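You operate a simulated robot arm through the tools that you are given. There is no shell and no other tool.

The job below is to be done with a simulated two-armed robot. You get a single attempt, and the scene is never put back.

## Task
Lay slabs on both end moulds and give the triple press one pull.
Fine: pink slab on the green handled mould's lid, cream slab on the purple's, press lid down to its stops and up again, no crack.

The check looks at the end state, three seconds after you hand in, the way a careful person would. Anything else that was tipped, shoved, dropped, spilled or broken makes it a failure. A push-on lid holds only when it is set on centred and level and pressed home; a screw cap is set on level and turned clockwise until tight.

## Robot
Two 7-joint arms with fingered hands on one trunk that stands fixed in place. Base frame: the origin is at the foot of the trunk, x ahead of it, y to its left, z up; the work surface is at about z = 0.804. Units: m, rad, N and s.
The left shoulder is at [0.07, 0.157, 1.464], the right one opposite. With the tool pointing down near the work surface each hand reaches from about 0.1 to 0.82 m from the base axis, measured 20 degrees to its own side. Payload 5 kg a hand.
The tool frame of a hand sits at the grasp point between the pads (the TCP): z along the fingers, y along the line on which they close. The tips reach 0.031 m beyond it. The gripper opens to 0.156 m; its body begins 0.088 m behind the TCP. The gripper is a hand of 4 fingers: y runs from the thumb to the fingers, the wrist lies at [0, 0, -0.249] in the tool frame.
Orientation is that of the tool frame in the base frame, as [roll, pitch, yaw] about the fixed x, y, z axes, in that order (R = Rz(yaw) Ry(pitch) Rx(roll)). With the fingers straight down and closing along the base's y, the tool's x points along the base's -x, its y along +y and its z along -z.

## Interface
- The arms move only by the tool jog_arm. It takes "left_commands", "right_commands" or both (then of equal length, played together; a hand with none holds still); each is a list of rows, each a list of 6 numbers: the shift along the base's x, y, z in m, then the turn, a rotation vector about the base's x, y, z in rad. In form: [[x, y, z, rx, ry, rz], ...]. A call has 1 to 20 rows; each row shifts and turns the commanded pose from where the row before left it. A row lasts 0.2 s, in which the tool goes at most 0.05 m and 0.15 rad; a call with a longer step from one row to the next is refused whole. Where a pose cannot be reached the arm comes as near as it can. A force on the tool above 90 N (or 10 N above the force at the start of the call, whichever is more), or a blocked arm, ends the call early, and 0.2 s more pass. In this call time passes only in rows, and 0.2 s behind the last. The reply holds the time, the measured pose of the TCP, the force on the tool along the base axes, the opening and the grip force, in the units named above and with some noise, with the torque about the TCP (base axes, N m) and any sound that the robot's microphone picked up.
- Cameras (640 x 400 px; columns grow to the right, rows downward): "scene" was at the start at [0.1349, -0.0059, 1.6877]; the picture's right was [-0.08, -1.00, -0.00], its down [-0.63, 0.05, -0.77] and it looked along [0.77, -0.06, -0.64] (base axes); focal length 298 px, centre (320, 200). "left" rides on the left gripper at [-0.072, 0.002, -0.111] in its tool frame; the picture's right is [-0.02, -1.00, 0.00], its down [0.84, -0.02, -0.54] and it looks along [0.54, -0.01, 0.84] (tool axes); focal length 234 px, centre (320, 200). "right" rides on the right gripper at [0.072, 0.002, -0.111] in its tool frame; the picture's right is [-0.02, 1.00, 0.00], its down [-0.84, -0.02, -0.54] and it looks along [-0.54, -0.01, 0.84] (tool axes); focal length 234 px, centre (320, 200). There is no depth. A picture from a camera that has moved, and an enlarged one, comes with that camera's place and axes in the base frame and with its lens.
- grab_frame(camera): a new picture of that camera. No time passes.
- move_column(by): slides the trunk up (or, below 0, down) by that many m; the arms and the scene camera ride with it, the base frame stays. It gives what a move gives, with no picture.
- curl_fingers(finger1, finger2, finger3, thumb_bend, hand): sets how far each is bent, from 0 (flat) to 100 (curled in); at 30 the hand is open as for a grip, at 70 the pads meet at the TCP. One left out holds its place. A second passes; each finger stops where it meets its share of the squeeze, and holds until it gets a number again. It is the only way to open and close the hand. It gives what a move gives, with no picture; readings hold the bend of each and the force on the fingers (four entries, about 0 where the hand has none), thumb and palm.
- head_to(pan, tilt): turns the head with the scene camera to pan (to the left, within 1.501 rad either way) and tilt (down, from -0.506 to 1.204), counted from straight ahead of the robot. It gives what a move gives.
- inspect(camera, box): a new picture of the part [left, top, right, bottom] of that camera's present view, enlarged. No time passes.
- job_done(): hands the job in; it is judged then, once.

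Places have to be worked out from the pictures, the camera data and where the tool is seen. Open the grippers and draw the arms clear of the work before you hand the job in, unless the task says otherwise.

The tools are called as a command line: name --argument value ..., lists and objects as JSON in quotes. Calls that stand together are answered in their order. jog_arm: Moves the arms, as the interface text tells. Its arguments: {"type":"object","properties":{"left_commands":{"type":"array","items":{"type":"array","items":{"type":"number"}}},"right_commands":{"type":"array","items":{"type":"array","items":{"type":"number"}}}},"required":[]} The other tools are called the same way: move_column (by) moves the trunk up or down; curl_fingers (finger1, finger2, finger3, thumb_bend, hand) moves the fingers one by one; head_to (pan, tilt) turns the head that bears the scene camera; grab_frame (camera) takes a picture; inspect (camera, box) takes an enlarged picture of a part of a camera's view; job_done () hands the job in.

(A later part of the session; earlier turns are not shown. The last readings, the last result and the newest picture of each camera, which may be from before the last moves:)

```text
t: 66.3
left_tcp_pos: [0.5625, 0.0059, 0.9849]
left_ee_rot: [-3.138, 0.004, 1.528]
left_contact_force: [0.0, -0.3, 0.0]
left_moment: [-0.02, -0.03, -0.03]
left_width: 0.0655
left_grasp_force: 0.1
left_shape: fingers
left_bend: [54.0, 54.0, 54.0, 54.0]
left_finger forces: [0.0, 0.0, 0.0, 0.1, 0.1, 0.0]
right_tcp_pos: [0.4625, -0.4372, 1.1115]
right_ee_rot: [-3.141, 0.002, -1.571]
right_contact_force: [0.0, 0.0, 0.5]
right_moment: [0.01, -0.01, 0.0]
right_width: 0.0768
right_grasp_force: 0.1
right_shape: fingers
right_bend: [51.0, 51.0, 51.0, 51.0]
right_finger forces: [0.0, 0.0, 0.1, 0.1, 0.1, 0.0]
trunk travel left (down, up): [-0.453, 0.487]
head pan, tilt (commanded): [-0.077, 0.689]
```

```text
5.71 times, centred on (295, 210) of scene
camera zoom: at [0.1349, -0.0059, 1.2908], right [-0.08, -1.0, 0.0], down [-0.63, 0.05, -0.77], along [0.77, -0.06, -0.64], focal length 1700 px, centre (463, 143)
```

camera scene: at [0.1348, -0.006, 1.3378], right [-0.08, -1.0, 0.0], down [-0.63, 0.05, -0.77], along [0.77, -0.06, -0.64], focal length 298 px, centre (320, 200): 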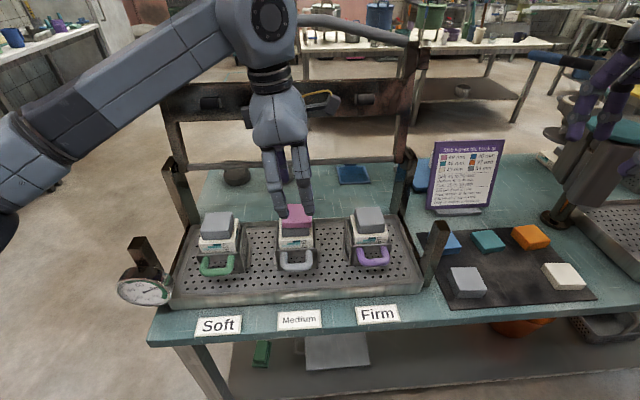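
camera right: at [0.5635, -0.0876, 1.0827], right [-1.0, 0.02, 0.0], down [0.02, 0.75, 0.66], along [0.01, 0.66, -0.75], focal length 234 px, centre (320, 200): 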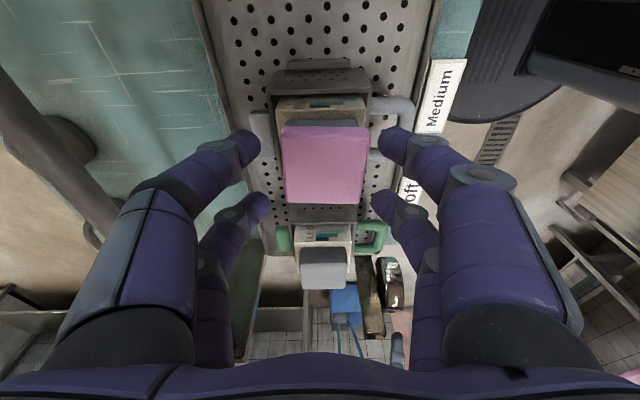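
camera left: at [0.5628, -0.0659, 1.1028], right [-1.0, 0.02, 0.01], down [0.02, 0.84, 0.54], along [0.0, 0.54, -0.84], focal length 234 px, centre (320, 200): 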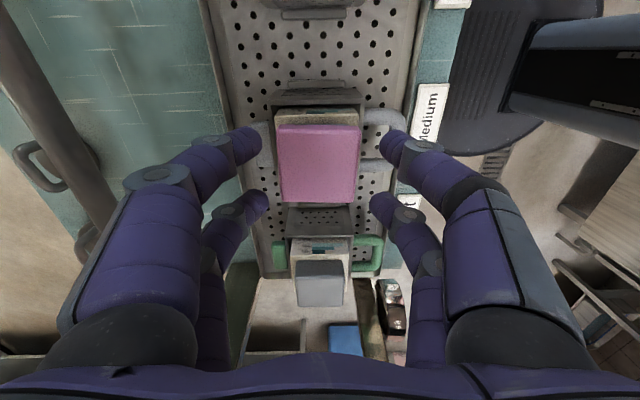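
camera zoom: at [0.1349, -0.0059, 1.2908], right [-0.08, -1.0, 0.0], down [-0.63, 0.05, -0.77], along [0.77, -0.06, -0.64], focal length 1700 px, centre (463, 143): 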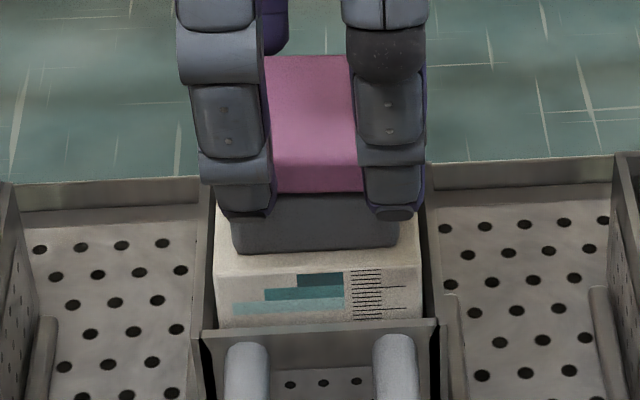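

The tips are level with the slab's underside, giving nearly full overlap on all four digits. Squeezing.

curl_fingers --hand "left" --finger1 64 --finger2 64 --finger3 64 --thumb_bend 64

move_column --by 0.008

inspect --camera "scene" --box '[265, 175, 325, 245]'

grab_frame --camera "left"

```text
t: 67.3
left_tcp_pos: [0.5631, 0.0054, 0.986]
left_ee_rot: [-3.136, 0.006, 1.529]
left_contact_force: [0.2, 0.1, 0.3]
left_moment: [0.0, 0.04, 0.0]
left_width: 0.0545
left_grasp_force: 14.5
left_shape: fingers
left_bend: [56.0, 56.0, 57.0, 60.0]
left_finger forces: [7.3, 7.1, 5.8, 0.0, 8.7, 0.1]
right_tcp_pos: [0.4625, -0.438, 1.1122]
right_ee_rot: [3.14, 0.001, -1.57]
right_contact_force: [-0.2, -1.1, -0.2]
right_moment: [0.01, -0.01, -0.01]
right_width: 0.0764
right_grasp_force: 0.0
right_shape: fingers
right_bend: [51.0, 51.0, 51.0, 51.0]
right_finger forces: [0.0, 0.0, 0.1, 0.0, 0.0, 0.0]
trunk travel left (down, up): [-0.453, 0.487]
head pan, tilt (commanded): [-0.077, 0.689]
```

```text
t: 67.8
left_tcp_pos: [0.5637, 0.0037, 0.9924]
left_ee_rot: [-3.134, 0.006, 1.529]
left_contact_force: [0.3, 0.3, -0.2]
left_moment: [0.04, 0.01, -0.01]
left_width: 0.0547
left_grasp_force: 14.6
left_shape: fingers
left_bend: [56.0, 56.0, 57.0, 60.0]
left_finger forces: [7.2, 7.2, 5.7, 0.0, 8.2, 0.0]
right_tcp_pos: [0.4624, -0.4373, 1.1189]
right_ee_rot: [3.14, 0.002, -1.571]
right_contact_force: [0.1, -0.3, -0.4]
right_moment: [0.0, 0.03, 0.03]
right_width: 0.0767
right_grasp_force: 0.2
right_shape: fingers
right_bend: [51.0, 51.0, 51.0, 51.0]
right_finger forces: [0.1, 0.0, 0.0, 0.1, 0.0, 0.0]
trunk travel left (down, up): [-0.461, 0.479]
head pan, tilt (commanded): [-0.077, 0.689]
```

```text
5.71 times, centred on (295, 210) of scene
camera zoom: at [0.135, -0.006, 1.2988], right [-0.08, -1.0, 0.0], down [-0.63, 0.05, -0.77], along [0.77, -0.06, -0.64], focal length 1700 px, centre (463, 143)
```

zoom: 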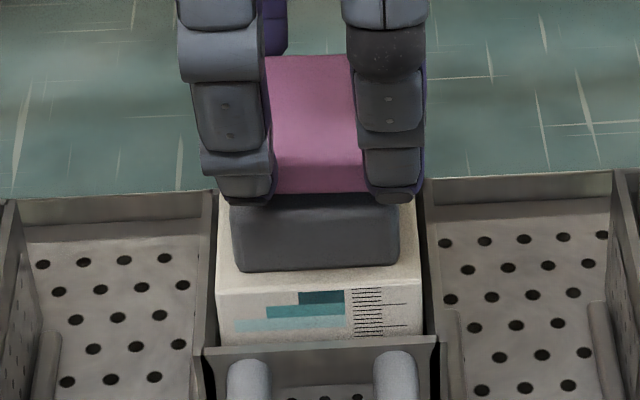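

```text
taken
camera left: at [0.5631, -0.066, 1.1035], right [-1.0, 0.02, 0.01], down [0.02, 0.84, 0.54], along [0.0, 0.54, -0.84], focal length 234 px, centre (320, 200)
```

left: 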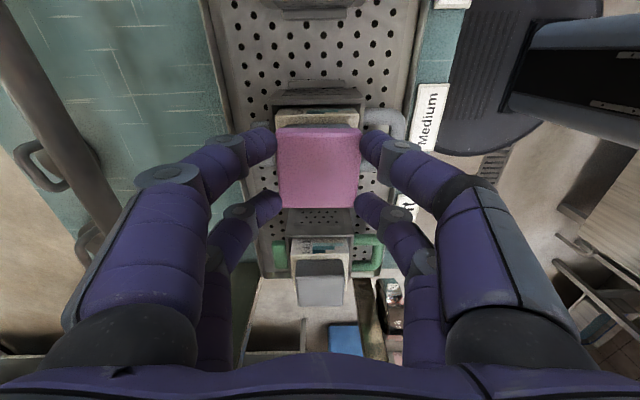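

Pink is lifted cleanly by all four digits, and the lid stayed put. I'll raise clear, then zoom to measure the slab's offset in the hand and the green lid's position.

move_column --by 0.06

inspect --camera "left" --box '[230, 100, 410, 240]'

inspect --camera "scene" --box '[190, 200, 270, 300]'

grab_frame --camera "scene"

```text
t: 68.8
left_tcp_pos: [0.5624, 0.0048, 1.0531]
left_ee_rot: [-3.134, 0.005, 1.528]
left_contact_force: [0.4, 0.0, -0.2]
left_moment: [0.03, 0.0, 0.01]
left_width: 0.0548
left_grasp_force: 14.3
left_shape: fingers
left_bend: [56.0, 56.0, 57.0, 60.0]
left_finger forces: [7.2, 7.2, 5.8, 0.0, 8.2, 0.0]
right_tcp_pos: [0.4632, -0.439, 1.1784]
right_ee_rot: [-3.141, 0.001, -1.571]
right_contact_force: [-0.2, 0.8, 0.1]
right_moment: [0.0, 0.03, 0.0]
right_width: 0.0764
right_grasp_force: 0.0
right_shape: fingers
right_bend: [51.0, 51.0, 51.0, 51.0]
right_finger forces: [0.0, 0.2, 0.0, 0.0, 0.1, 0.0]
trunk travel left (down, up): [-0.521, 0.419]
head pan, tilt (commanded): [-0.077, 0.689]
```

```text
2.86 times, centred on (320, 170) of left
camera zoom: at [0.5633, -0.0661, 1.1633], right [-1.0, 0.02, 0.01], down [0.02, 0.84, 0.54], along [0.0, 0.54, -0.84], focal length 669 px, centre (320, 286)
```

zoom: 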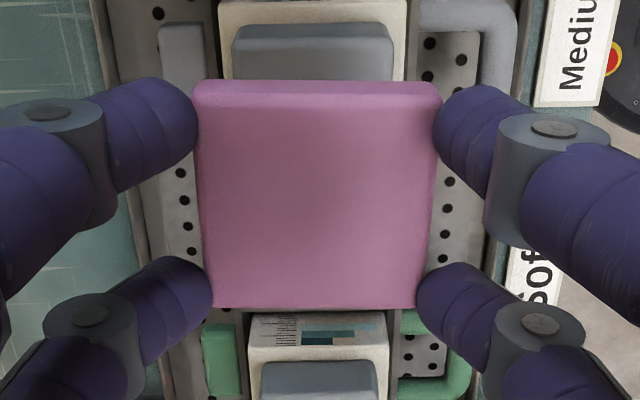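

```text
4.00 times, centred on (230, 250) of scene
camera zoom: at [0.1352, -0.006, 1.3587], right [-0.08, -1.0, 0.0], down [-0.63, 0.05, -0.77], along [0.77, -0.06, -0.64], focal length 1190 px, centre (680, 0)
```

zoom: 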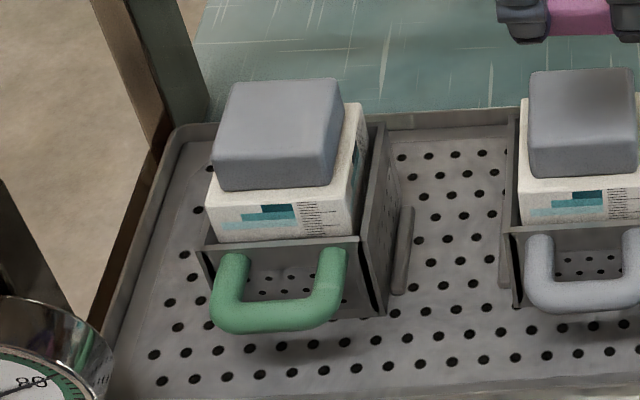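

```text
taken
camera scene: at [0.1352, -0.006, 1.3587], right [-0.08, -1.0, 0.0], down [-0.63, 0.05, -0.77], along [0.77, -0.06, -0.64], focal length 298 px, centre (320, 200)
```

scene: 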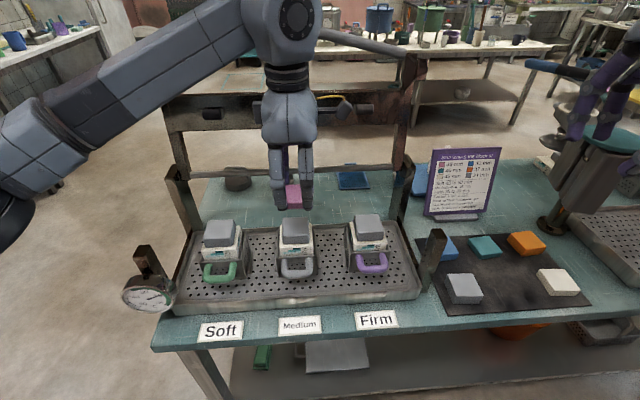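

In the hand, the slab centre sits 2 mm toward −y of the TCP. The green lid centre is at about (0.5615, 0.159), with its top near 0.94. I'll carry pink over green and square up the yaw.

jog_arm --left_commands '[[0, 0.04, 0, 0, 0, 0.021], [0, 0.04, 0, 0, 0, 0.021], [-0.0005, 0.04, 0, 0, 0, 0], [-0.0005, 0.036, 0, 0, 0, 0]]'

grab_frame --camera "left"

grab_frame --camera "scene"

inspect --camera "scene" --box '[180, 160, 280, 290]'

```text
t: 69.8
left_tcp_pos: [0.5636, 0.1623, 1.0507]
left_ee_rot: [-3.136, 0.006, 1.57]
left_contact_force: [1.0, -0.1, 0.0]
left_moment: [-0.03, -0.03, 0.04]
left_width: 0.0546
left_grasp_force: 13.6
left_shape: fingers
left_bend: [56.0, 56.0, 57.0, 60.0]
left_finger forces: [7.2, 7.1, 5.7, 0.1, 8.1, 0.1]
right_tcp_pos: [0.4624, -0.4359, 1.1805]
right_ee_rot: [-3.141, 0.001, -1.572]
right_contact_force: [0.4, 1.1, 1.0]
right_moment: [-0.04, 0.0, 0.01]
right_width: 0.0767
right_grasp_force: 0.1
right_shape: fingers
right_bend: [51.0, 51.0, 51.0, 51.0]
right_finger forces: [0.0, 0.0, 0.1, 0.0, 0.0, 0.0]
trunk travel left (down, up): [-0.521, 0.419]
head pan, tilt (commanded): [-0.077, 0.689]
```

```text
taken
camera left: at [0.5667, 0.0912, 1.1617], right [-1.0, -0.02, 0.01], down [-0.02, 0.84, 0.54], along [-0.02, 0.54, -0.84], focal length 234 px, centre (320, 200)
```

left: 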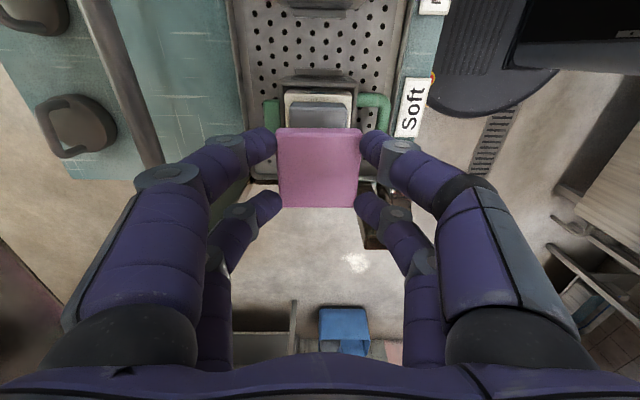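

```text
taken
camera scene: at [0.1346, -0.0038, 1.3588], right [-0.08, -1.0, 0.0], down [-0.63, 0.05, -0.77], along [0.77, -0.06, -0.64], focal length 298 px, centre (320, 200)
```

scene: 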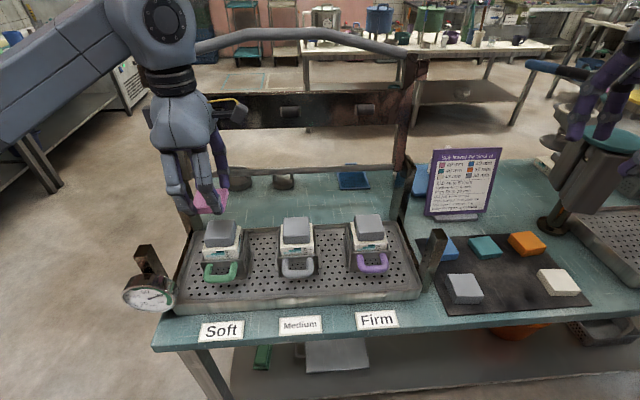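

```text
3.08 times, centred on (230, 225) of scene
camera zoom: at [0.1346, -0.0038, 1.3588], right [-0.08, -1.0, 0.0], down [-0.63, 0.05, -0.77], along [0.77, -0.06, -0.64], focal length 916 px, centre (597, 123)
```

zoom: 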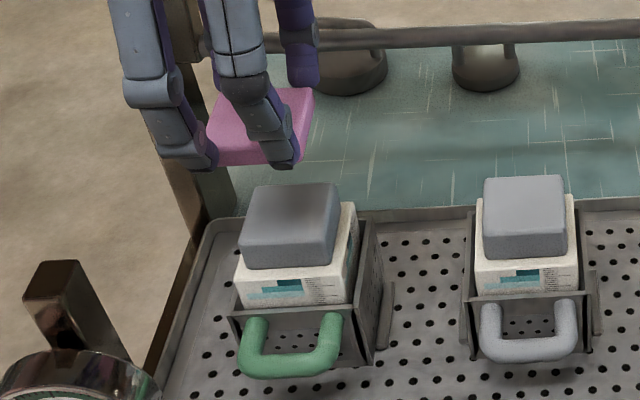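

Pink is above the green lid and aligned in x per the wrist view. I'll lower to about 20 mm above the lid and compare edges.

jog_arm --left_commands '[[0, 0, -0.02, 0, 0, 0], [0, 0, -0.02, 0, 0, 0], [0, 0, -0.006, 0, 0, 0]]'

inspect --camera "left" --box '[240, 80, 400, 220]'

inspect --camera "scene" --box '[190, 190, 260, 290]'

```text
t: 70.6
left_tcp_pos: [0.562, 0.1597, 1.0081]
left_ee_rot: [-3.136, 0.004, 1.571]
left_contact_force: [-1.4, -0.7, -0.1]
left_moment: [0.01, -0.03, 0.02]
left_width: 0.0546
left_grasp_force: 14.3
left_shape: fingers
left_bend: [56.0, 56.0, 57.0, 60.0]
left_finger forces: [7.3, 7.1, 5.6, 0.0, 8.1, 0.0]
right_tcp_pos: [0.4633, -0.4382, 1.1791]
right_ee_rot: [3.141, 0.0, -1.57]
right_contact_force: [0.7, 0.0, -0.9]
right_moment: [0.03, -0.01, 0.02]
right_width: 0.0766
right_grasp_force: 0.1
right_shape: fingers
right_bend: [51.0, 51.0, 51.0, 51.0]
right_finger forces: [0.0, 0.0, 0.1, 0.1, 0.1, 0.0]
trunk travel left (down, up): [-0.521, 0.419]
head pan, tilt (commanded): [-0.077, 0.689]
```

```text
2.86 times, centred on (320, 150) of left
camera zoom: at [0.5655, 0.0882, 1.1179], right [-1.0, -0.02, 0.01], down [-0.02, 0.84, 0.54], along [-0.02, 0.54, -0.84], focal length 669 px, centre (320, 343)
```

zoom: 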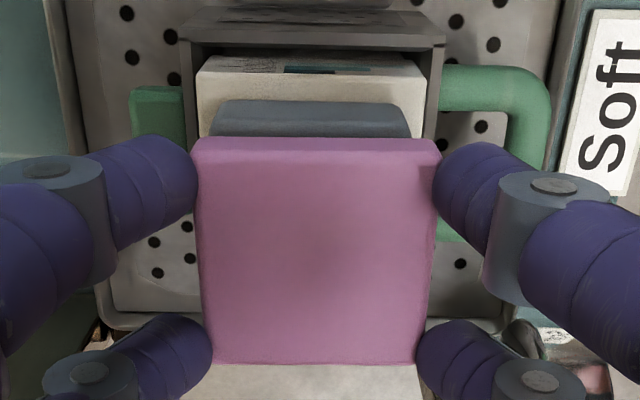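

```text
4.00 times, centred on (225, 240) of scene
camera zoom: at [0.135, -0.0064, 1.3588], right [-0.08, -1.0, 0.0], down [-0.63, 0.05, -0.77], along [0.77, -0.06, -0.64], focal length 1190 px, centre (700, 40)
```

zoom: 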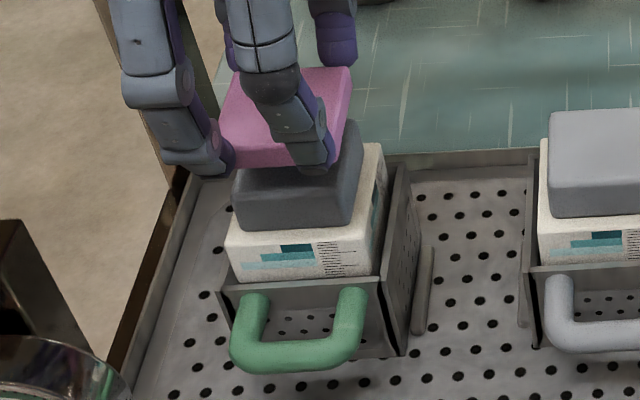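

Slab and lid edges agree within 1–2 mm in both x and y. I'll lower slowly toward contact (expected near TCP z ≈ 0.986).

jog_arm --left_commands '[[0.0005, 0, -0.008, 0, 0, 0], [0, 0, -0.006, 0, 0, 0], [0, 0, -0.003, 0, 0, 0], [0, 0, -0.002, 0, 0, 0]]'

inspect --camera "scene" --box '[190, 190, 260, 290]'

```text
t: 71.6
left_tcp_pos: [0.5623, 0.1595, 0.989]
left_ee_rot: [-3.136, 0.006, 1.571]
left_contact_force: [0.4, 0.0, 0.1]
left_moment: [0.02, 0.0, 0.01]
left_width: 0.0545
left_grasp_force: 14.8
left_shape: fingers
left_bend: [56.0, 56.0, 57.0, 60.0]
left_finger forces: [7.1, 7.0, 5.7, 0.1, 8.0, 0.1]
right_tcp_pos: [0.462, -0.4371, 1.1788]
right_ee_rot: [3.14, 0.002, -1.571]
right_contact_force: [-0.2, 0.2, 0.2]
right_moment: [-0.01, 0.02, 0.0]
right_width: 0.0765
right_grasp_force: 0.1
right_shape: fingers
right_bend: [51.0, 51.0, 51.0, 51.0]
right_finger forces: [0.0, 0.1, 0.1, 0.0, 0.0, 0.1]
trunk travel left (down, up): [-0.521, 0.419]
head pan, tilt (commanded): [-0.077, 0.689]
```

```text
4.00 times, centred on (225, 240) of scene
camera zoom: at [0.135, -0.0059, 1.3588], right [-0.08, -1.0, 0.0], down [-0.63, 0.05, -0.77], along [0.77, -0.06, -0.64], focal length 1190 px, centre (700, 40)
```

zoom: 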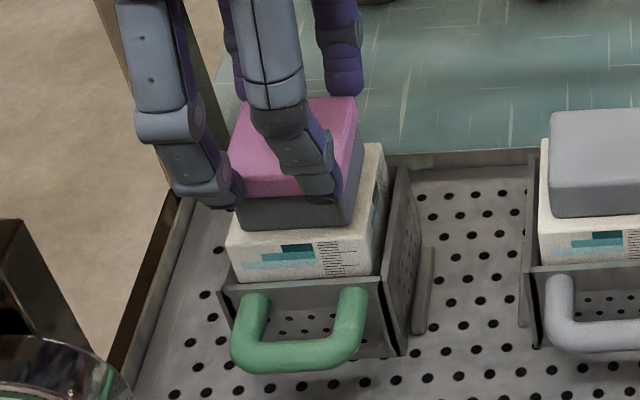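

The slab sits nicely over the lid, with only a few millimetres left. I'll continue in small steps.

jog_arm --left_commands '[[0, 0, -0.002, 0, 0, 0], [0, 0, -0.0015, 0, 0, 0]]'

```text
t: 72.2
left_tcp_pos: [0.5603, 0.1613, 0.9858]
left_ee_rot: [-3.138, 0.007, 1.57]
left_contact_force: [-0.5, 0.5, 9.2]
left_moment: [-0.06, 0.05, -0.01]
left_width: 0.0546
left_grasp_force: 17.0
left_shape: fingers
left_bend: [56.0, 56.0, 57.0, 60.0]
left_finger forces: [8.3, 8.1, 6.7, 0.0, 10.3, 0.1]
right_tcp_pos: [0.463, -0.4382, 1.1798]
right_ee_rot: [-3.141, 0.002, -1.572]
right_contact_force: [0.4, 0.4, -0.7]
right_moment: [0.01, -0.01, -0.02]
right_width: 0.0764
right_grasp_force: 0.0
right_shape: fingers
right_bend: [51.0, 51.0, 51.0, 51.0]
right_finger forces: [0.1, 0.0, 0.0, 0.0, 0.0, 0.0]
trunk travel left (down, up): [-0.521, 0.419]
head pan, tilt (commanded): [-0.077, 0.689]
```

Contact at 9 N, at the expected height. I'll relax 1 mm and release.

jog_arm --left_commands '[[0, 0, 0.001, 0, 0, 0]]'

curl_fingers --hand "left" --finger1 50 --finger2 50 --finger3 50 --thumb_bend 50

jog_arm --left_commands '[[0, 0, 0.01, 0, 0, 0], [0, 0, 0.02, 0, 0, 0], [0, 0, 0.03, 0, 0, 0], [0, 0, 0.04, 0, 0, 0]]'

inspect --camera "scene" --box '[190, 190, 260, 290]'

inspect --camera "left" --box '[230, 60, 410, 220]'

```text
t: 72.6
left_tcp_pos: [0.5598, 0.1611, 0.9853]
left_ee_rot: [-3.136, 0.004, 1.571]
left_contact_force: [-0.9, -0.1, 6.9]
left_moment: [-0.05, 0.04, 0.03]
left_width: 0.0543
left_grasp_force: 16.2
left_shape: fingers
left_bend: [56.0, 56.0, 57.0, 60.0]
left_finger forces: [8.2, 8.0, 6.6, 0.0, 10.0, 0.0]
right_tcp_pos: [0.4622, -0.4383, 1.1783]
right_ee_rot: [-3.142, 0.003, -1.571]
right_contact_force: [0.4, 0.0, 0.1]
right_moment: [0.01, 0.01, -0.01]
right_width: 0.0765
right_grasp_force: 0.1
right_shape: fingers
right_bend: [51.0, 51.0, 51.0, 51.0]
right_finger forces: [0.0, 0.1, 0.1, 0.0, 0.1, 0.1]
trunk travel left (down, up): [-0.521, 0.419]
head pan, tilt (commanded): [-0.077, 0.689]
```

```text
t: 73.6
left_tcp_pos: [0.5617, 0.1612, 0.986]
left_ee_rot: [-3.137, 0.004, 1.57]
left_contact_force: [0.2, 0.5, -0.8]
left_moment: [0.02, -0.02, 0.01]
left_width: 0.08
left_grasp_force: 0.0
left_shape: fingers
left_bend: [50.0, 50.0, 50.0, 50.0]
left_finger forces: [0.0, 0.0, 0.1, 0.1, 0.1, 0.0]
right_tcp_pos: [0.4634, -0.438, 1.18]
right_ee_rot: [-3.141, 0.001, -1.57]
right_contact_force: [0.7, 0.2, 0.3]
right_moment: [-0.01, -0.01, -0.01]
right_width: 0.0766
right_grasp_force: 0.1
right_shape: fingers
right_bend: [51.0, 51.0, 51.0, 51.0]
right_finger forces: [0.1, 0.1, 0.0, 0.0, 0.0, 0.0]
trunk travel left (down, up): [-0.521, 0.419]
head pan, tilt (commanded): [-0.077, 0.689]
```

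```text
t: 74.6
left_tcp_pos: [0.5616, 0.16, 1.0847]
left_ee_rot: [-3.136, 0.004, 1.572]
left_contact_force: [0.5, -0.1, 0.8]
left_moment: [-0.02, -0.01, -0.01]
left_width: 0.0804
left_grasp_force: 0.1
left_shape: fingers
left_bend: [50.0, 50.0, 50.0, 50.0]
left_finger forces: [0.1, 0.1, 0.0, 0.0, 0.0, 0.1]
right_tcp_pos: [0.4612, -0.4384, 1.1799]
right_ee_rot: [-3.141, 0.001, -1.57]
right_contact_force: [0.0, 0.2, 0.8]
right_moment: [0.04, -0.03, 0.01]
right_width: 0.0764
right_grasp_force: 0.2
right_shape: fingers
right_bend: [51.0, 51.0, 51.0, 51.0]
right_finger forces: [0.0, 0.1, 0.0, 0.1, 0.0, 0.1]
trunk travel left (down, up): [-0.521, 0.419]
head pan, tilt (commanded): [-0.077, 0.689]
```

```text
4.00 times, centred on (225, 240) of scene
camera zoom: at [0.1336, -0.0065, 1.3588], right [-0.08, -1.0, 0.0], down [-0.63, 0.05, -0.77], along [0.77, -0.06, -0.64], focal length 1190 px, centre (700, 40)
```

zoom: 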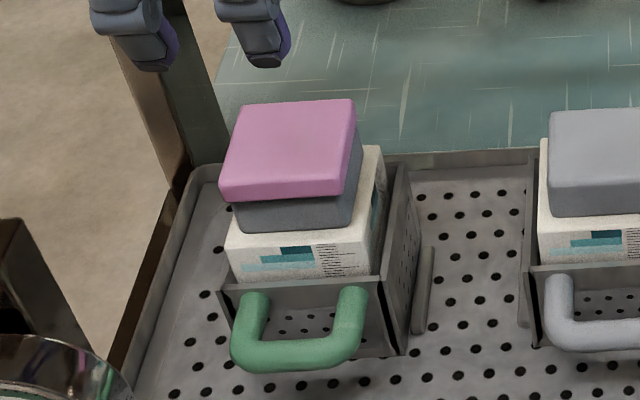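

```text
2.50 times, centred on (320, 140) of left
camera zoom: at [0.5647, 0.0887, 1.1959], right [-1.0, -0.02, 0.01], down [-0.02, 0.84, 0.54], along [-0.02, 0.54, -0.84], focal length 585 px, centre (320, 350)
```

zoom: 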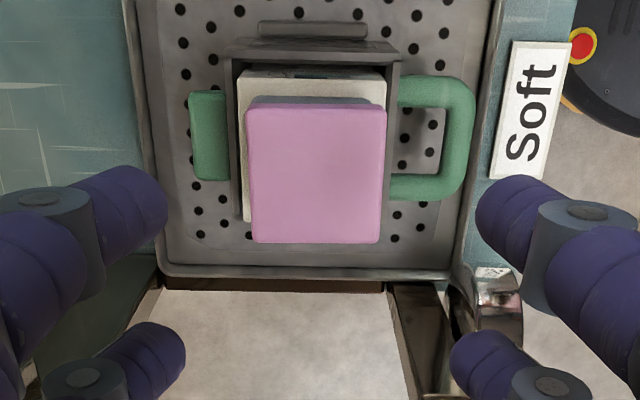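

Pink is on the green lid, centred within about 2.5 mm and flat. I'll check the gauge, raise the trunk back to its original height and park the left hand aside.

inspect --camera "scene" --box '[115, 255, 185, 325]'

move_column --by 0.329

jog_arm --left_commands '[[-0.02, 0.04, 0, 0, 0, 0], [-0.02, 0.04, 0, 0, 0, 0], [-0.02, 0.04, 0, 0, 0, 0], [-0.02, 0.04, 0, 0, 0, 0], [-0.02, 0.03, 0, 0, 0, 0]]' --right_commands '[[0, -0.02, -0.04, 0, 0, 0], [0, -0.02, -0.04, 0, 0, 0], [0, -0.02, -0.04, 0, 0, 0], [0, -0.02, -0.04, 0, 0, 0], [0, -0.02, -0.04, 0, 0, 0]]'

grab_frame --camera "scene"

```text
5.71 times, centred on (150, 290) of scene
camera zoom: at [0.1336, -0.0065, 1.3588], right [-0.08, -1.0, 0.0], down [-0.63, 0.05, -0.77], along [0.77, -0.06, -0.64], focal length 1700 px, centre (1291, -314)
```

zoom: 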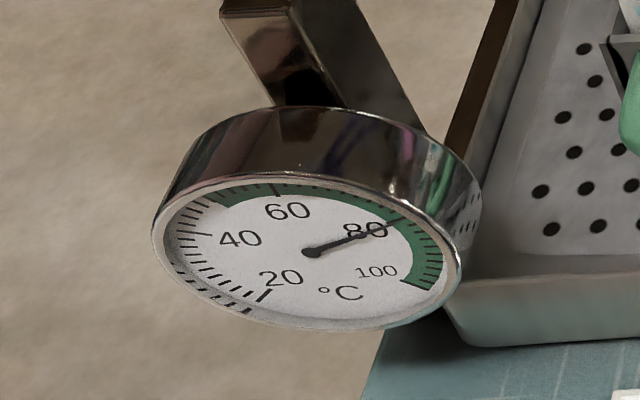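

```text
t: 77.9
left_tcp_pos: [0.5629, 0.1604, 1.4126]
left_ee_rot: [-3.136, 0.009, 1.572]
left_contact_force: [-0.1, 0.7, 0.0]
left_moment: [-0.02, 0.0, -0.03]
left_width: 0.0806
left_grasp_force: 0.1
left_shape: fingers
left_bend: [50.0, 50.0, 50.0, 50.0]
left_finger forces: [0.0, 0.0, 0.1, 0.0, 0.0, 0.0]
right_tcp_pos: [0.463, -0.4378, 1.5075]
right_ee_rot: [-3.141, 0.001, -1.572]
right_contact_force: [0.4, -0.2, -0.5]
right_moment: [-0.02, -0.01, 0.02]
right_width: 0.0763
right_grasp_force: 0.0
right_shape: fingers
right_bend: [51.0, 51.0, 51.0, 51.0]
right_finger forces: [0.0, 0.0, 0.0, 0.0, 0.0, 0.0]
trunk travel left (down, up): [-0.85, 0.09]
head pan, tilt (commanded): [-0.077, 0.689]
```

```text
t: 79.1
left_tcp_pos: [0.4599, 0.3494, 1.4161]
left_ee_rot: [-3.136, 0.007, 1.57]
left_contact_force: [-0.2, 0.2, 0.7]
left_moment: [0.01, -0.02, 0.02]
left_width: 0.0804
left_grasp_force: 0.0
left_shape: fingers
left_bend: [50.0, 50.0, 50.0, 50.0]
left_finger forces: [0.0, 0.1, 0.1, 0.1, 0.1, 0.1]
right_tcp_pos: [0.464, -0.5389, 1.3106]
right_ee_rot: [-3.14, 0.003, -1.57]
right_contact_force: [-0.2, -1.1, 0.2]
right_moment: [0.0, -0.03, 0.01]
right_width: 0.0764
right_grasp_force: 0.1
right_shape: fingers
right_bend: [51.0, 51.0, 51.0, 51.0]
right_finger forces: [0.1, 0.0, 0.0, 0.0, 0.0, 0.0]
trunk travel left (down, up): [-0.85, 0.09]
head pan, tilt (commanded): [-0.077, 0.689]
```

```text
taken
camera scene: at [0.1325, -0.0058, 1.688], right [-0.08, -1.0, 0.0], down [-0.63, 0.05, -0.77], along [0.77, -0.06, -0.64], focal length 298 px, centre (320, 200)
```

scene: 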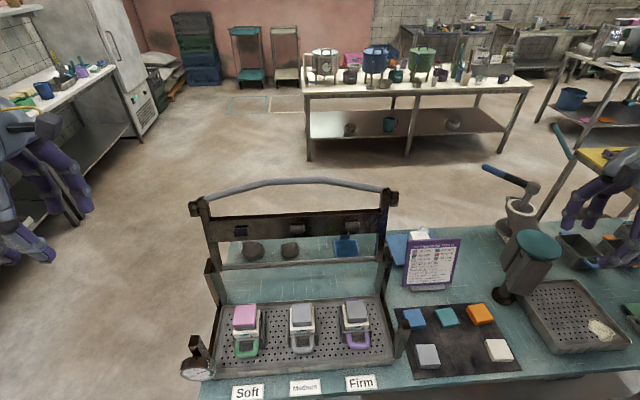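

The gauge is still about 80. The right hand is now above cream with yaw 90° and no tilt, so I'll descend to look closely.

jog_arm --right_commands '[[0.002, 0, -0.045, 0, 0, 0], [0.002, 0, -0.045, 0, 0, 0], [0.002, 0, -0.045, 0, 0, 0], [0.002, 0, -0.045, 0, 0, 0], [0.001, 0, -0.045, 0, 0, 0], [0.001, 0, -0.045, 0, 0, 0], [0, 0, -0.045, 0, 0, 0], [0, 0, -0.035, 0, 0, 0]]'

curl_fingers --hand "right" --finger1 49 --finger2 49 --finger3 49 --thumb_bend 49

grab_frame --camera "right"

inspect --camera "right" --box '[240, 70, 400, 170]'

inspect --camera "scene" --box '[420, 280, 560, 383]'

```text
t: 80.9
left_tcp_pos: [0.4628, 0.3464, 1.4148]
left_ee_rot: [-3.136, 0.005, 1.571]
left_contact_force: [0.6, -0.8, 0.6]
left_moment: [0.01, 0.0, 0.0]
left_width: 0.0807
left_grasp_force: 0.1
left_shape: fingers
left_bend: [50.0, 50.0, 50.0, 50.0]
left_finger forces: [0.1, 0.1, 0.0, 0.0, 0.1, 0.0]
right_tcp_pos: [0.474, -0.5399, 0.9596]
right_ee_rot: [-3.139, 0.001, -1.573]
right_contact_force: [0.0, 0.0, -0.8]
right_moment: [0.01, 0.0, 0.03]
right_width: 0.0763
right_grasp_force: 0.0
right_shape: fingers
right_bend: [51.0, 51.0, 51.0, 51.0]
right_finger forces: [0.0, 0.0, 0.0, 0.1, 0.1, 0.0]
trunk travel left (down, up): [-0.85, 0.09]
head pan, tilt (commanded): [-0.077, 0.689]
```

```text
t: 81.9
left_tcp_pos: [0.4618, 0.3495, 1.4147]
left_ee_rot: [-3.134, 0.006, 1.572]
left_contact_force: [0.3, 0.4, 0.2]
left_moment: [0.0, 0.01, -0.03]
left_width: 0.0807
left_grasp_force: 0.1
left_shape: fingers
left_bend: [50.0, 50.0, 50.0, 50.0]
left_finger forces: [0.0, 0.0, 0.1, 0.0, 0.0, 0.1]
right_tcp_pos: [0.4716, -0.5385, 0.9598]
right_ee_rot: [-3.141, 0.002, -1.571]
right_contact_force: [-0.3, 0.2, -0.5]
right_moment: [0.03, -0.01, -0.01]
right_width: 0.0843
right_grasp_force: 0.1
right_shape: fingers
right_bend: [49.0, 49.0, 49.0, 49.0]
right_finger forces: [0.0, 0.0, 0.0, 0.1, 0.0, 0.0]
trunk travel left (down, up): [-0.85, 0.09]
head pan, tilt (commanded): [-0.077, 0.689]
```

```text
taken
camera right: at [0.4706, -0.6107, 1.0697], right [-1.0, 0.02, 0.0], down [0.02, 0.84, 0.55], along [0.01, 0.55, -0.84], focal length 234 px, centre (320, 200)
```

right: 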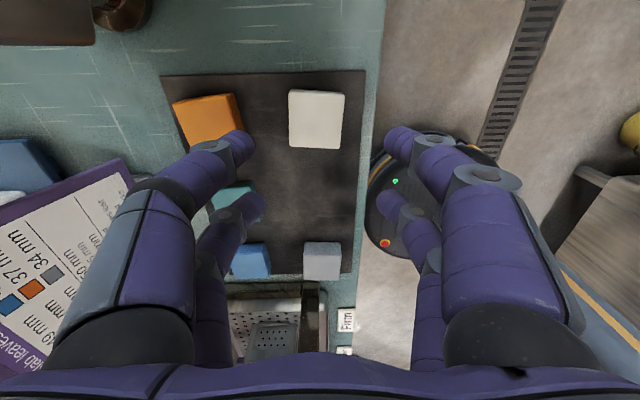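

```text
4.00 times, centred on (320, 120) of right
camera zoom: at [0.4706, -0.6107, 1.0697], right [-1.0, 0.02, 0.0], down [0.02, 0.84, 0.55], along [0.01, 0.55, -0.84], focal length 937 px, centre (320, 520)
```

zoom: 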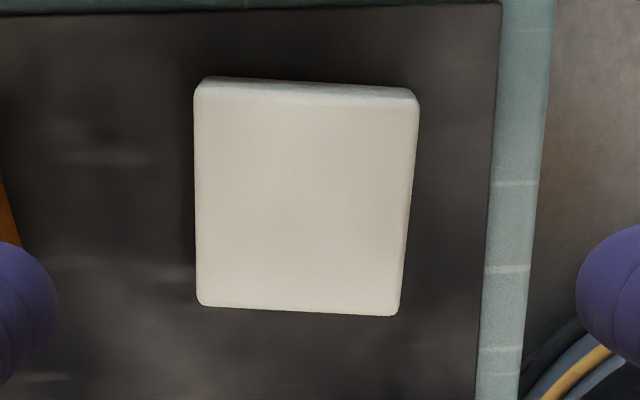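

```text
3.88 times, centred on (490, 332) of scene
camera zoom: at [0.1349, -0.0056, 1.6878], right [-0.08, -1.0, 0.0], down [-0.63, 0.05, -0.77], along [0.77, -0.06, -0.64], focal length 1156 px, centre (-340, -311)
```

zoom: 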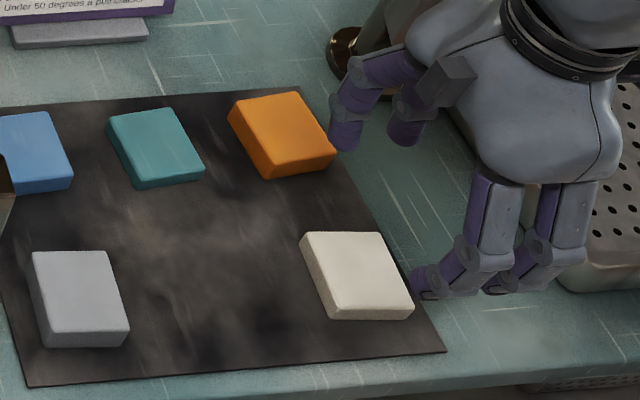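

Cream is at about (0.475, −0.542) with roughly −3° yaw. I'll match the yaw and descend to just above its top (0.827).

jog_arm --right_commands '[[0.001, -0.002, -0.03, 0, 0, -0.045], [0, 0, -0.03, 0, 0, 0], [0, 0, -0.023, 0, 0, 0]]'

grab_frame --camera "right"

inspect --camera "scene" --box '[450, 310, 550, 383]'

```text
t: 82.7
left_tcp_pos: [0.4611, 0.3489, 1.4165]
left_ee_rot: [-3.135, 0.006, 1.571]
left_contact_force: [0.5, 0.2, 0.1]
left_moment: [-0.03, -0.01, -0.04]
left_width: 0.0803
left_grasp_force: 0.1
left_shape: fingers
left_bend: [50.0, 50.0, 50.0, 50.0]
left_finger forces: [0.0, 0.0, 0.1, 0.0, 0.0, 0.1]
right_tcp_pos: [0.4766, -0.5367, 0.8746]
right_ee_rot: [-3.141, 0.003, -1.616]
right_contact_force: [-0.6, 0.0, 0.3]
right_moment: [0.03, 0.04, -0.01]
right_width: 0.0844
right_grasp_force: 0.1
right_shape: fingers
right_bend: [49.0, 49.0, 49.0, 49.0]
right_finger forces: [0.1, 0.1, 0.0, 0.0, 0.0, 0.0]
trunk travel left (down, up): [-0.85, 0.09]
head pan, tilt (commanded): [-0.077, 0.689]
```

```text
taken
camera right: at [0.4717, -0.6104, 0.9841], right [-1.0, 0.07, 0.0], down [0.06, 0.84, 0.55], along [0.04, 0.54, -0.84], focal length 234 px, centre (320, 200)
```

right: 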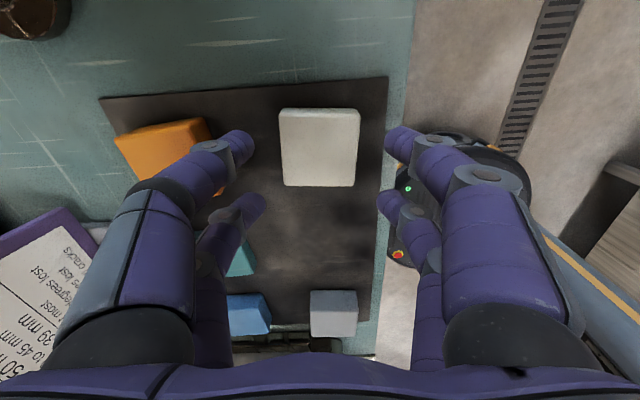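

```text
5.48 times, centred on (500, 346) of scene
camera zoom: at [0.1351, -0.0059, 1.6878], right [-0.08, -1.0, 0.0], down [-0.63, 0.05, -0.77], along [0.77, -0.06, -0.64], focal length 1630 px, centre (-666, -603)
```

zoom: 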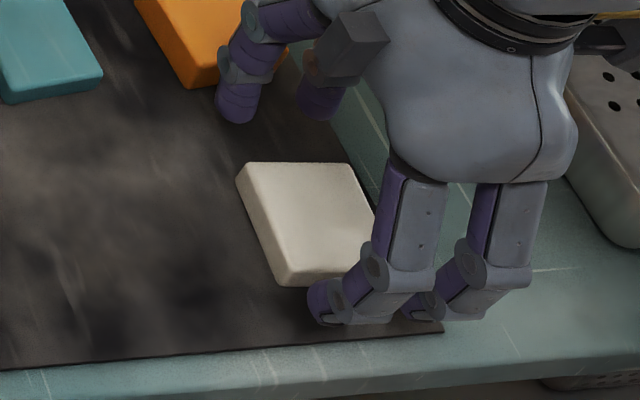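

Relative to the tool axis, cream sits about 7 mm toward −y. I'll correct that and lower to grip height, leaving the tips about 2 mm above the mat.

jog_arm --right_commands '[[-0.001, -0.007, 0, 0, 0, 0], [0, 0, -0.012, 0, 0, 0], [0, 0, -0.008, 0, 0, 0], [0, 0, -0.004, 0, 0, 0]]'

grab_frame --camera "right"

inspect --camera "scene" --box '[450, 310, 550, 383]'

```text
t: 83.7
left_tcp_pos: [0.4617, 0.3486, 1.4163]
left_ee_rot: [-3.137, 0.005, 1.571]
left_contact_force: [-1.3, -0.1, 0.9]
left_moment: [0.02, 0.0, 0.01]
left_width: 0.0802
left_grasp_force: 0.1
left_shape: fingers
left_bend: [50.0, 50.0, 50.0, 50.0]
left_finger forces: [0.0, 0.0, 0.0, 0.0, 0.0, 0.0]
right_tcp_pos: [0.4737, -0.5462, 0.851]
right_ee_rot: [3.141, 0.002, -1.618]
right_contact_force: [-0.4, -1.4, 0.4]
right_moment: [0.02, 0.0, 0.01]
right_width: 0.0848
right_grasp_force: 0.0
right_shape: fingers
right_bend: [49.0, 49.0, 49.0, 49.0]
right_finger forces: [0.0, 0.1, 0.0, 0.0, 0.0, 0.0]
trunk travel left (down, up): [-0.85, 0.09]
head pan, tilt (commanded): [-0.077, 0.689]
```

```text
taken
camera right: at [0.4688, -0.6184, 0.9611], right [-1.0, 0.07, 0.0], down [0.06, 0.84, 0.55], along [0.04, 0.54, -0.84], focal length 234 px, centre (320, 200)
```

right: 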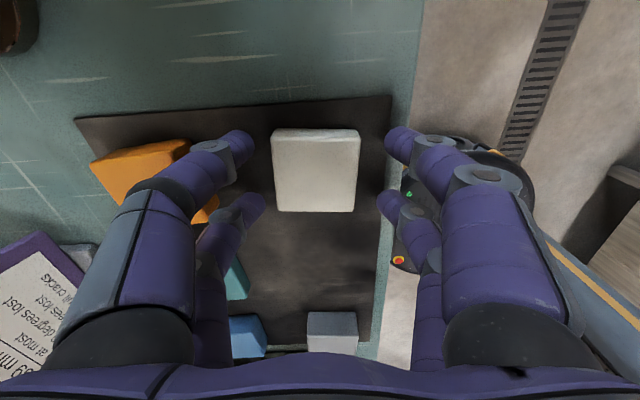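

```text
5.48 times, centred on (500, 346) of scene
camera zoom: at [0.1347, -0.0058, 1.6878], right [-0.08, -1.0, 0.0], down [-0.63, 0.05, -0.77], along [0.77, -0.06, -0.64], focal length 1630 px, centre (-666, -603)
```

zoom: 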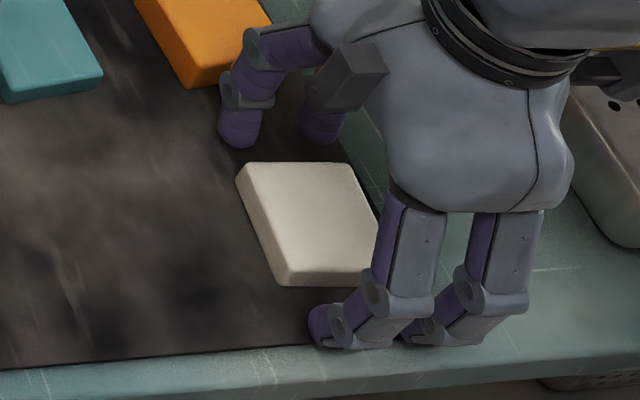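

Cream is centred between the tips. I'll lower 2 mm and grip in two stages.

jog_arm --right_commands '[[0.001, 0, -0.002, 0, 0, 0]]'

curl_fingers --hand "right" --finger1 54 --finger2 54 --finger3 54 --thumb_bend 54

curl_fingers --hand "right" --finger1 64 --finger2 64 --finger3 64 --thumb_bend 64

grab_frame --camera "right"

```text
t: 84.1
left_tcp_pos: [0.4609, 0.3494, 1.4157]
left_ee_rot: [-3.136, 0.007, 1.57]
left_contact_force: [-0.3, 0.2, 0.3]
left_moment: [-0.02, -0.01, -0.01]
left_width: 0.0804
left_grasp_force: 0.1
left_shape: fingers
left_bend: [50.0, 50.0, 50.0, 50.0]
left_finger forces: [0.1, 0.1, 0.0, 0.0, 0.0, 0.1]
right_tcp_pos: [0.4745, -0.5454, 0.8491]
right_ee_rot: [3.141, 0.001, -1.616]
right_contact_force: [0.3, -0.2, -0.2]
right_moment: [0.02, 0.04, 0.02]
right_width: 0.0843
right_grasp_force: 0.1
right_shape: fingers
right_bend: [49.0, 49.0, 49.0, 49.0]
right_finger forces: [0.0, 0.0, 0.0, 0.0, 0.0, 0.1]
trunk travel left (down, up): [-0.85, 0.09]
head pan, tilt (commanded): [-0.077, 0.689]
```

```text
t: 85.1
left_tcp_pos: [0.4624, 0.3491, 1.4166]
left_ee_rot: [-3.137, 0.005, 1.57]
left_contact_force: [0.2, -0.2, 0.0]
left_moment: [0.01, 0.02, 0.01]
left_width: 0.0803
left_grasp_force: 0.1
left_shape: fingers
left_bend: [50.0, 50.0, 50.0, 50.0]
left_finger forces: [0.0, 0.0, 0.0, 0.0, 0.0, 0.0]
right_tcp_pos: [0.475, -0.5442, 0.8486]
right_ee_rot: [-3.141, 0.002, -1.614]
right_contact_force: [0.3, -0.3, -1.0]
right_moment: [0.04, -0.01, -0.02]
right_width: 0.0656
right_grasp_force: 0.6
right_shape: fingers
right_bend: [54.0, 54.0, 54.0, 54.0]
right_finger forces: [0.0, 0.0, 0.1, 0.1, 0.1, 0.0]
trunk travel left (down, up): [-0.85, 0.09]
head pan, tilt (commanded): [-0.077, 0.689]
```

```text
t: 86.1
left_tcp_pos: [0.4612, 0.3497, 1.4161]
left_ee_rot: [-3.136, 0.007, 1.572]
left_contact_force: [0.0, 0.1, -0.2]
left_moment: [-0.01, 0.01, 0.0]
left_width: 0.0801
left_grasp_force: 0.0
left_shape: fingers
left_bend: [50.0, 50.0, 50.0, 50.0]
left_finger forces: [0.0, 0.0, 0.1, 0.0, 0.1, 0.0]
right_tcp_pos: [0.4741, -0.5457, 0.849]
right_ee_rot: [-3.141, 0.004, -1.616]
right_contact_force: [1.0, -0.8, 0.4]
right_moment: [-0.02, -0.03, -0.02]
right_width: 0.0552
right_grasp_force: 15.6
right_shape: fingers
right_bend: [56.0, 56.0, 57.0, 60.0]
right_finger forces: [7.8, 7.4, 6.3, 0.1, 9.1, 0.0]
trunk travel left (down, up): [-0.85, 0.09]
head pan, tilt (commanded): [-0.077, 0.689]
```

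```text
taken
camera right: at [0.4693, -0.6182, 0.9589], right [-1.0, 0.07, 0.0], down [0.06, 0.84, 0.55], along [0.04, 0.54, -0.84], focal length 234 px, centre (320, 200)
```

right: 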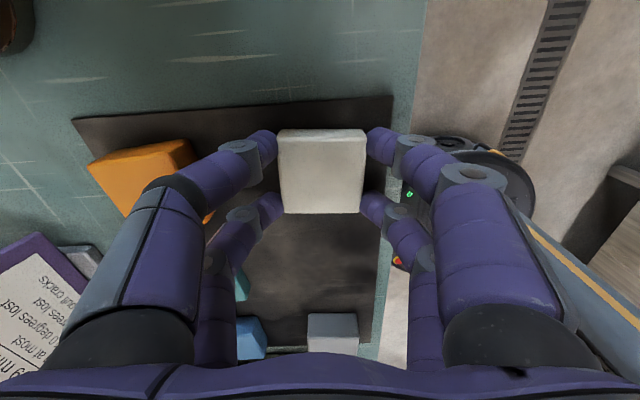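

Cream is gripped at 55.2 mm with all digits loaded. I'll lift and carry it over the purple mould at height.

jog_arm --right_commands '[[0, 0, 0.012, 0, 0, 0], [0, 0, 0.03, 0, 0, 0], [0, 0, 0.045, 0, 0, 0], [0, 0, 0.045, 0, 0, 0], [0, 0, 0.045, 0, 0, 0], [0, 0, 0.045, 0, 0, 0], [0, 0, 0.045, 0, 0, 0], [0, 0, 0.045, 0, 0, 0], [0, 0, 0.045, 0, 0, 0], [0, 0, 0.045, 0, 0, 0], [0, 0, 0.045, 0, 0, 0]]'

grab_frame --camera "right"

jog_arm --right_commands '[[0.0097, 0.045, 0, 0, 0, 0.015], [0.0097, 0.045, 0, 0, 0, 0.015], [0.0097, 0.045, 0, 0, 0, 0.015], [0.0097, 0.045, 0, 0, 0, 0], [0.0097, 0.045, 0, 0, 0, 0], [0.0097, 0.045, 0, 0, 0, 0], [0.0097, 0.045, 0, 0, 0, 0], [0.0097, 0.045, 0, 0, 0, 0], [0.0094, 0.046, 0, 0, 0, 0]]'

```text
t: 88.5
left_tcp_pos: [0.4623, 0.3501, 1.4156]
left_ee_rot: [-3.136, 0.005, 1.571]
left_contact_force: [-0.3, -0.6, -1.0]
left_moment: [-0.04, -0.02, 0.02]
left_width: 0.0805
left_grasp_force: 0.1
left_shape: fingers
left_bend: [50.0, 50.0, 50.0, 50.0]
left_finger forces: [0.0, 0.0, 0.0, 0.0, 0.0, 0.1]
right_tcp_pos: [0.4741, -0.5445, 1.297]
right_ee_rot: [3.141, 0.0, -1.614]
right_contact_force: [-0.1, 0.6, -0.6]
right_moment: [0.0, -0.01, 0.0]
right_width: 0.0549
right_grasp_force: 15.2
right_shape: fingers
right_bend: [56.0, 56.0, 57.0, 60.0]
right_finger forces: [7.8, 7.3, 6.2, 0.0, 8.9, 0.1]
trunk travel left (down, up): [-0.85, 0.09]
head pan, tilt (commanded): [-0.077, 0.689]
```

```text
taken
camera right: at [0.4691, -0.6175, 1.4076], right [-1.0, 0.07, 0.0], down [0.06, 0.84, 0.55], along [0.04, 0.54, -0.84], focal length 234 px, centre (320, 200)
```

right: 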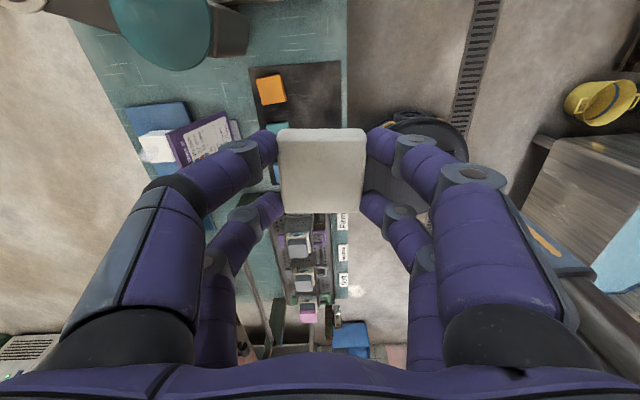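

```text
t: 90.5
left_tcp_pos: [0.4635, 0.3505, 1.4153]
left_ee_rot: [-3.134, 0.007, 1.572]
left_contact_force: [0.3, 0.1, 0.3]
left_moment: [0.0, 0.03, 0.03]
left_width: 0.0806
left_grasp_force: 0.0
left_shape: fingers
left_bend: [50.0, 50.0, 50.0, 50.0]
left_finger forces: [0.0, 0.0, 0.0, 0.0, 0.0, 0.0]
right_tcp_pos: [0.5626, -0.1377, 1.2983]
right_ee_rot: [3.14, 0.0, -1.57]
right_contact_force: [0.8, -0.4, 0.1]
right_moment: [-0.04, 0.03, 0.0]
right_width: 0.0546
right_grasp_force: 14.4
right_shape: fingers
right_bend: [56.0, 56.0, 57.0, 60.0]
right_finger forces: [7.6, 7.2, 6.2, 0.0, 8.7, 0.0]
trunk travel left (down, up): [-0.85, 0.09]
head pan, tilt (commanded): [-0.077, 0.689]
```

Cream is over purple at (0.563, −0.138). I'll lower the trunk 0.27 m and check the alignment.

move_column --by -0.27

inspect --camera "right" --box '[240, 70, 400, 220]'

inspect --camera "scene" --box '[320, 160, 420, 290]'

grab_frame --camera "scene"

```text
t: 93.2
left_tcp_pos: [0.4622, 0.3482, 1.1459]
left_ee_rot: [-3.138, 0.007, 1.571]
left_contact_force: [-0.2, 0.1, -0.5]
left_moment: [0.02, 0.01, -0.01]
left_width: 0.0804
left_grasp_force: 0.1
left_shape: fingers
left_bend: [50.0, 50.0, 50.0, 50.0]
left_finger forces: [0.0, 0.0, 0.1, 0.1, 0.0, 0.0]
right_tcp_pos: [0.5608, -0.1407, 1.0267]
right_ee_rot: [-3.141, 0.002, -1.569]
right_contact_force: [0.0, -0.4, -0.1]
right_moment: [-0.02, -0.02, 0.02]
right_width: 0.0545
right_grasp_force: 14.4
right_shape: fingers
right_bend: [56.0, 56.0, 57.0, 60.0]
right_finger forces: [7.6, 7.3, 6.2, 0.0, 8.7, 0.1]
trunk travel left (down, up): [-0.58, 0.36]
head pan, tilt (commanded): [-0.077, 0.689]
```

```text
2.67 times, centred on (320, 145) of right
camera zoom: at [0.5584, -0.2132, 1.1377], right [-1.0, 0.02, 0.0], down [0.02, 0.84, 0.55], along [0.01, 0.55, -0.84], focal length 624 px, centre (320, 347)
```

zoom: 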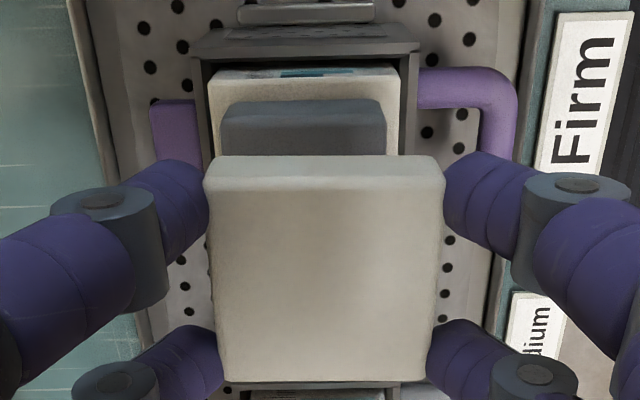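

```text
3.08 times, centred on (370, 225) of scene
camera zoom: at [0.1348, -0.0056, 1.4178], right [-0.08, -1.0, 0.0], down [-0.63, 0.05, -0.77], along [0.77, -0.06, -0.64], focal length 916 px, centre (166, 123)
```

zoom: 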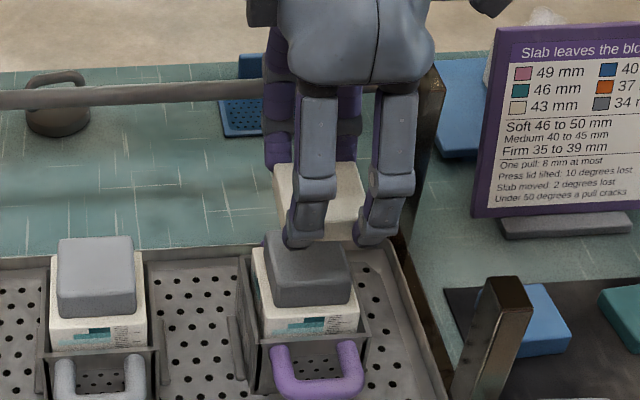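

```text
taken
camera scene: at [0.1348, -0.0056, 1.4178], right [-0.08, -1.0, 0.0], down [-0.63, 0.05, -0.77], along [0.77, -0.06, -0.64], focal length 298 px, centre (320, 200)
```

scene: 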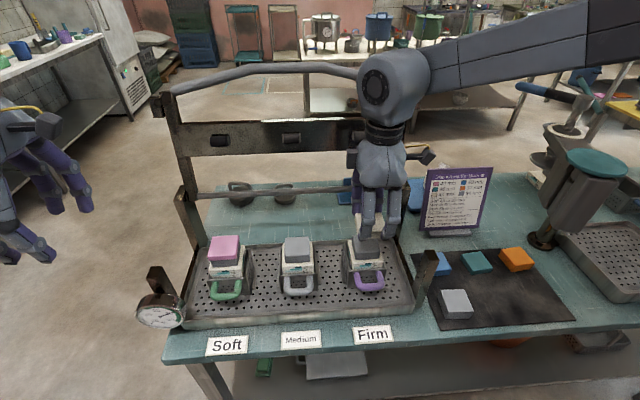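

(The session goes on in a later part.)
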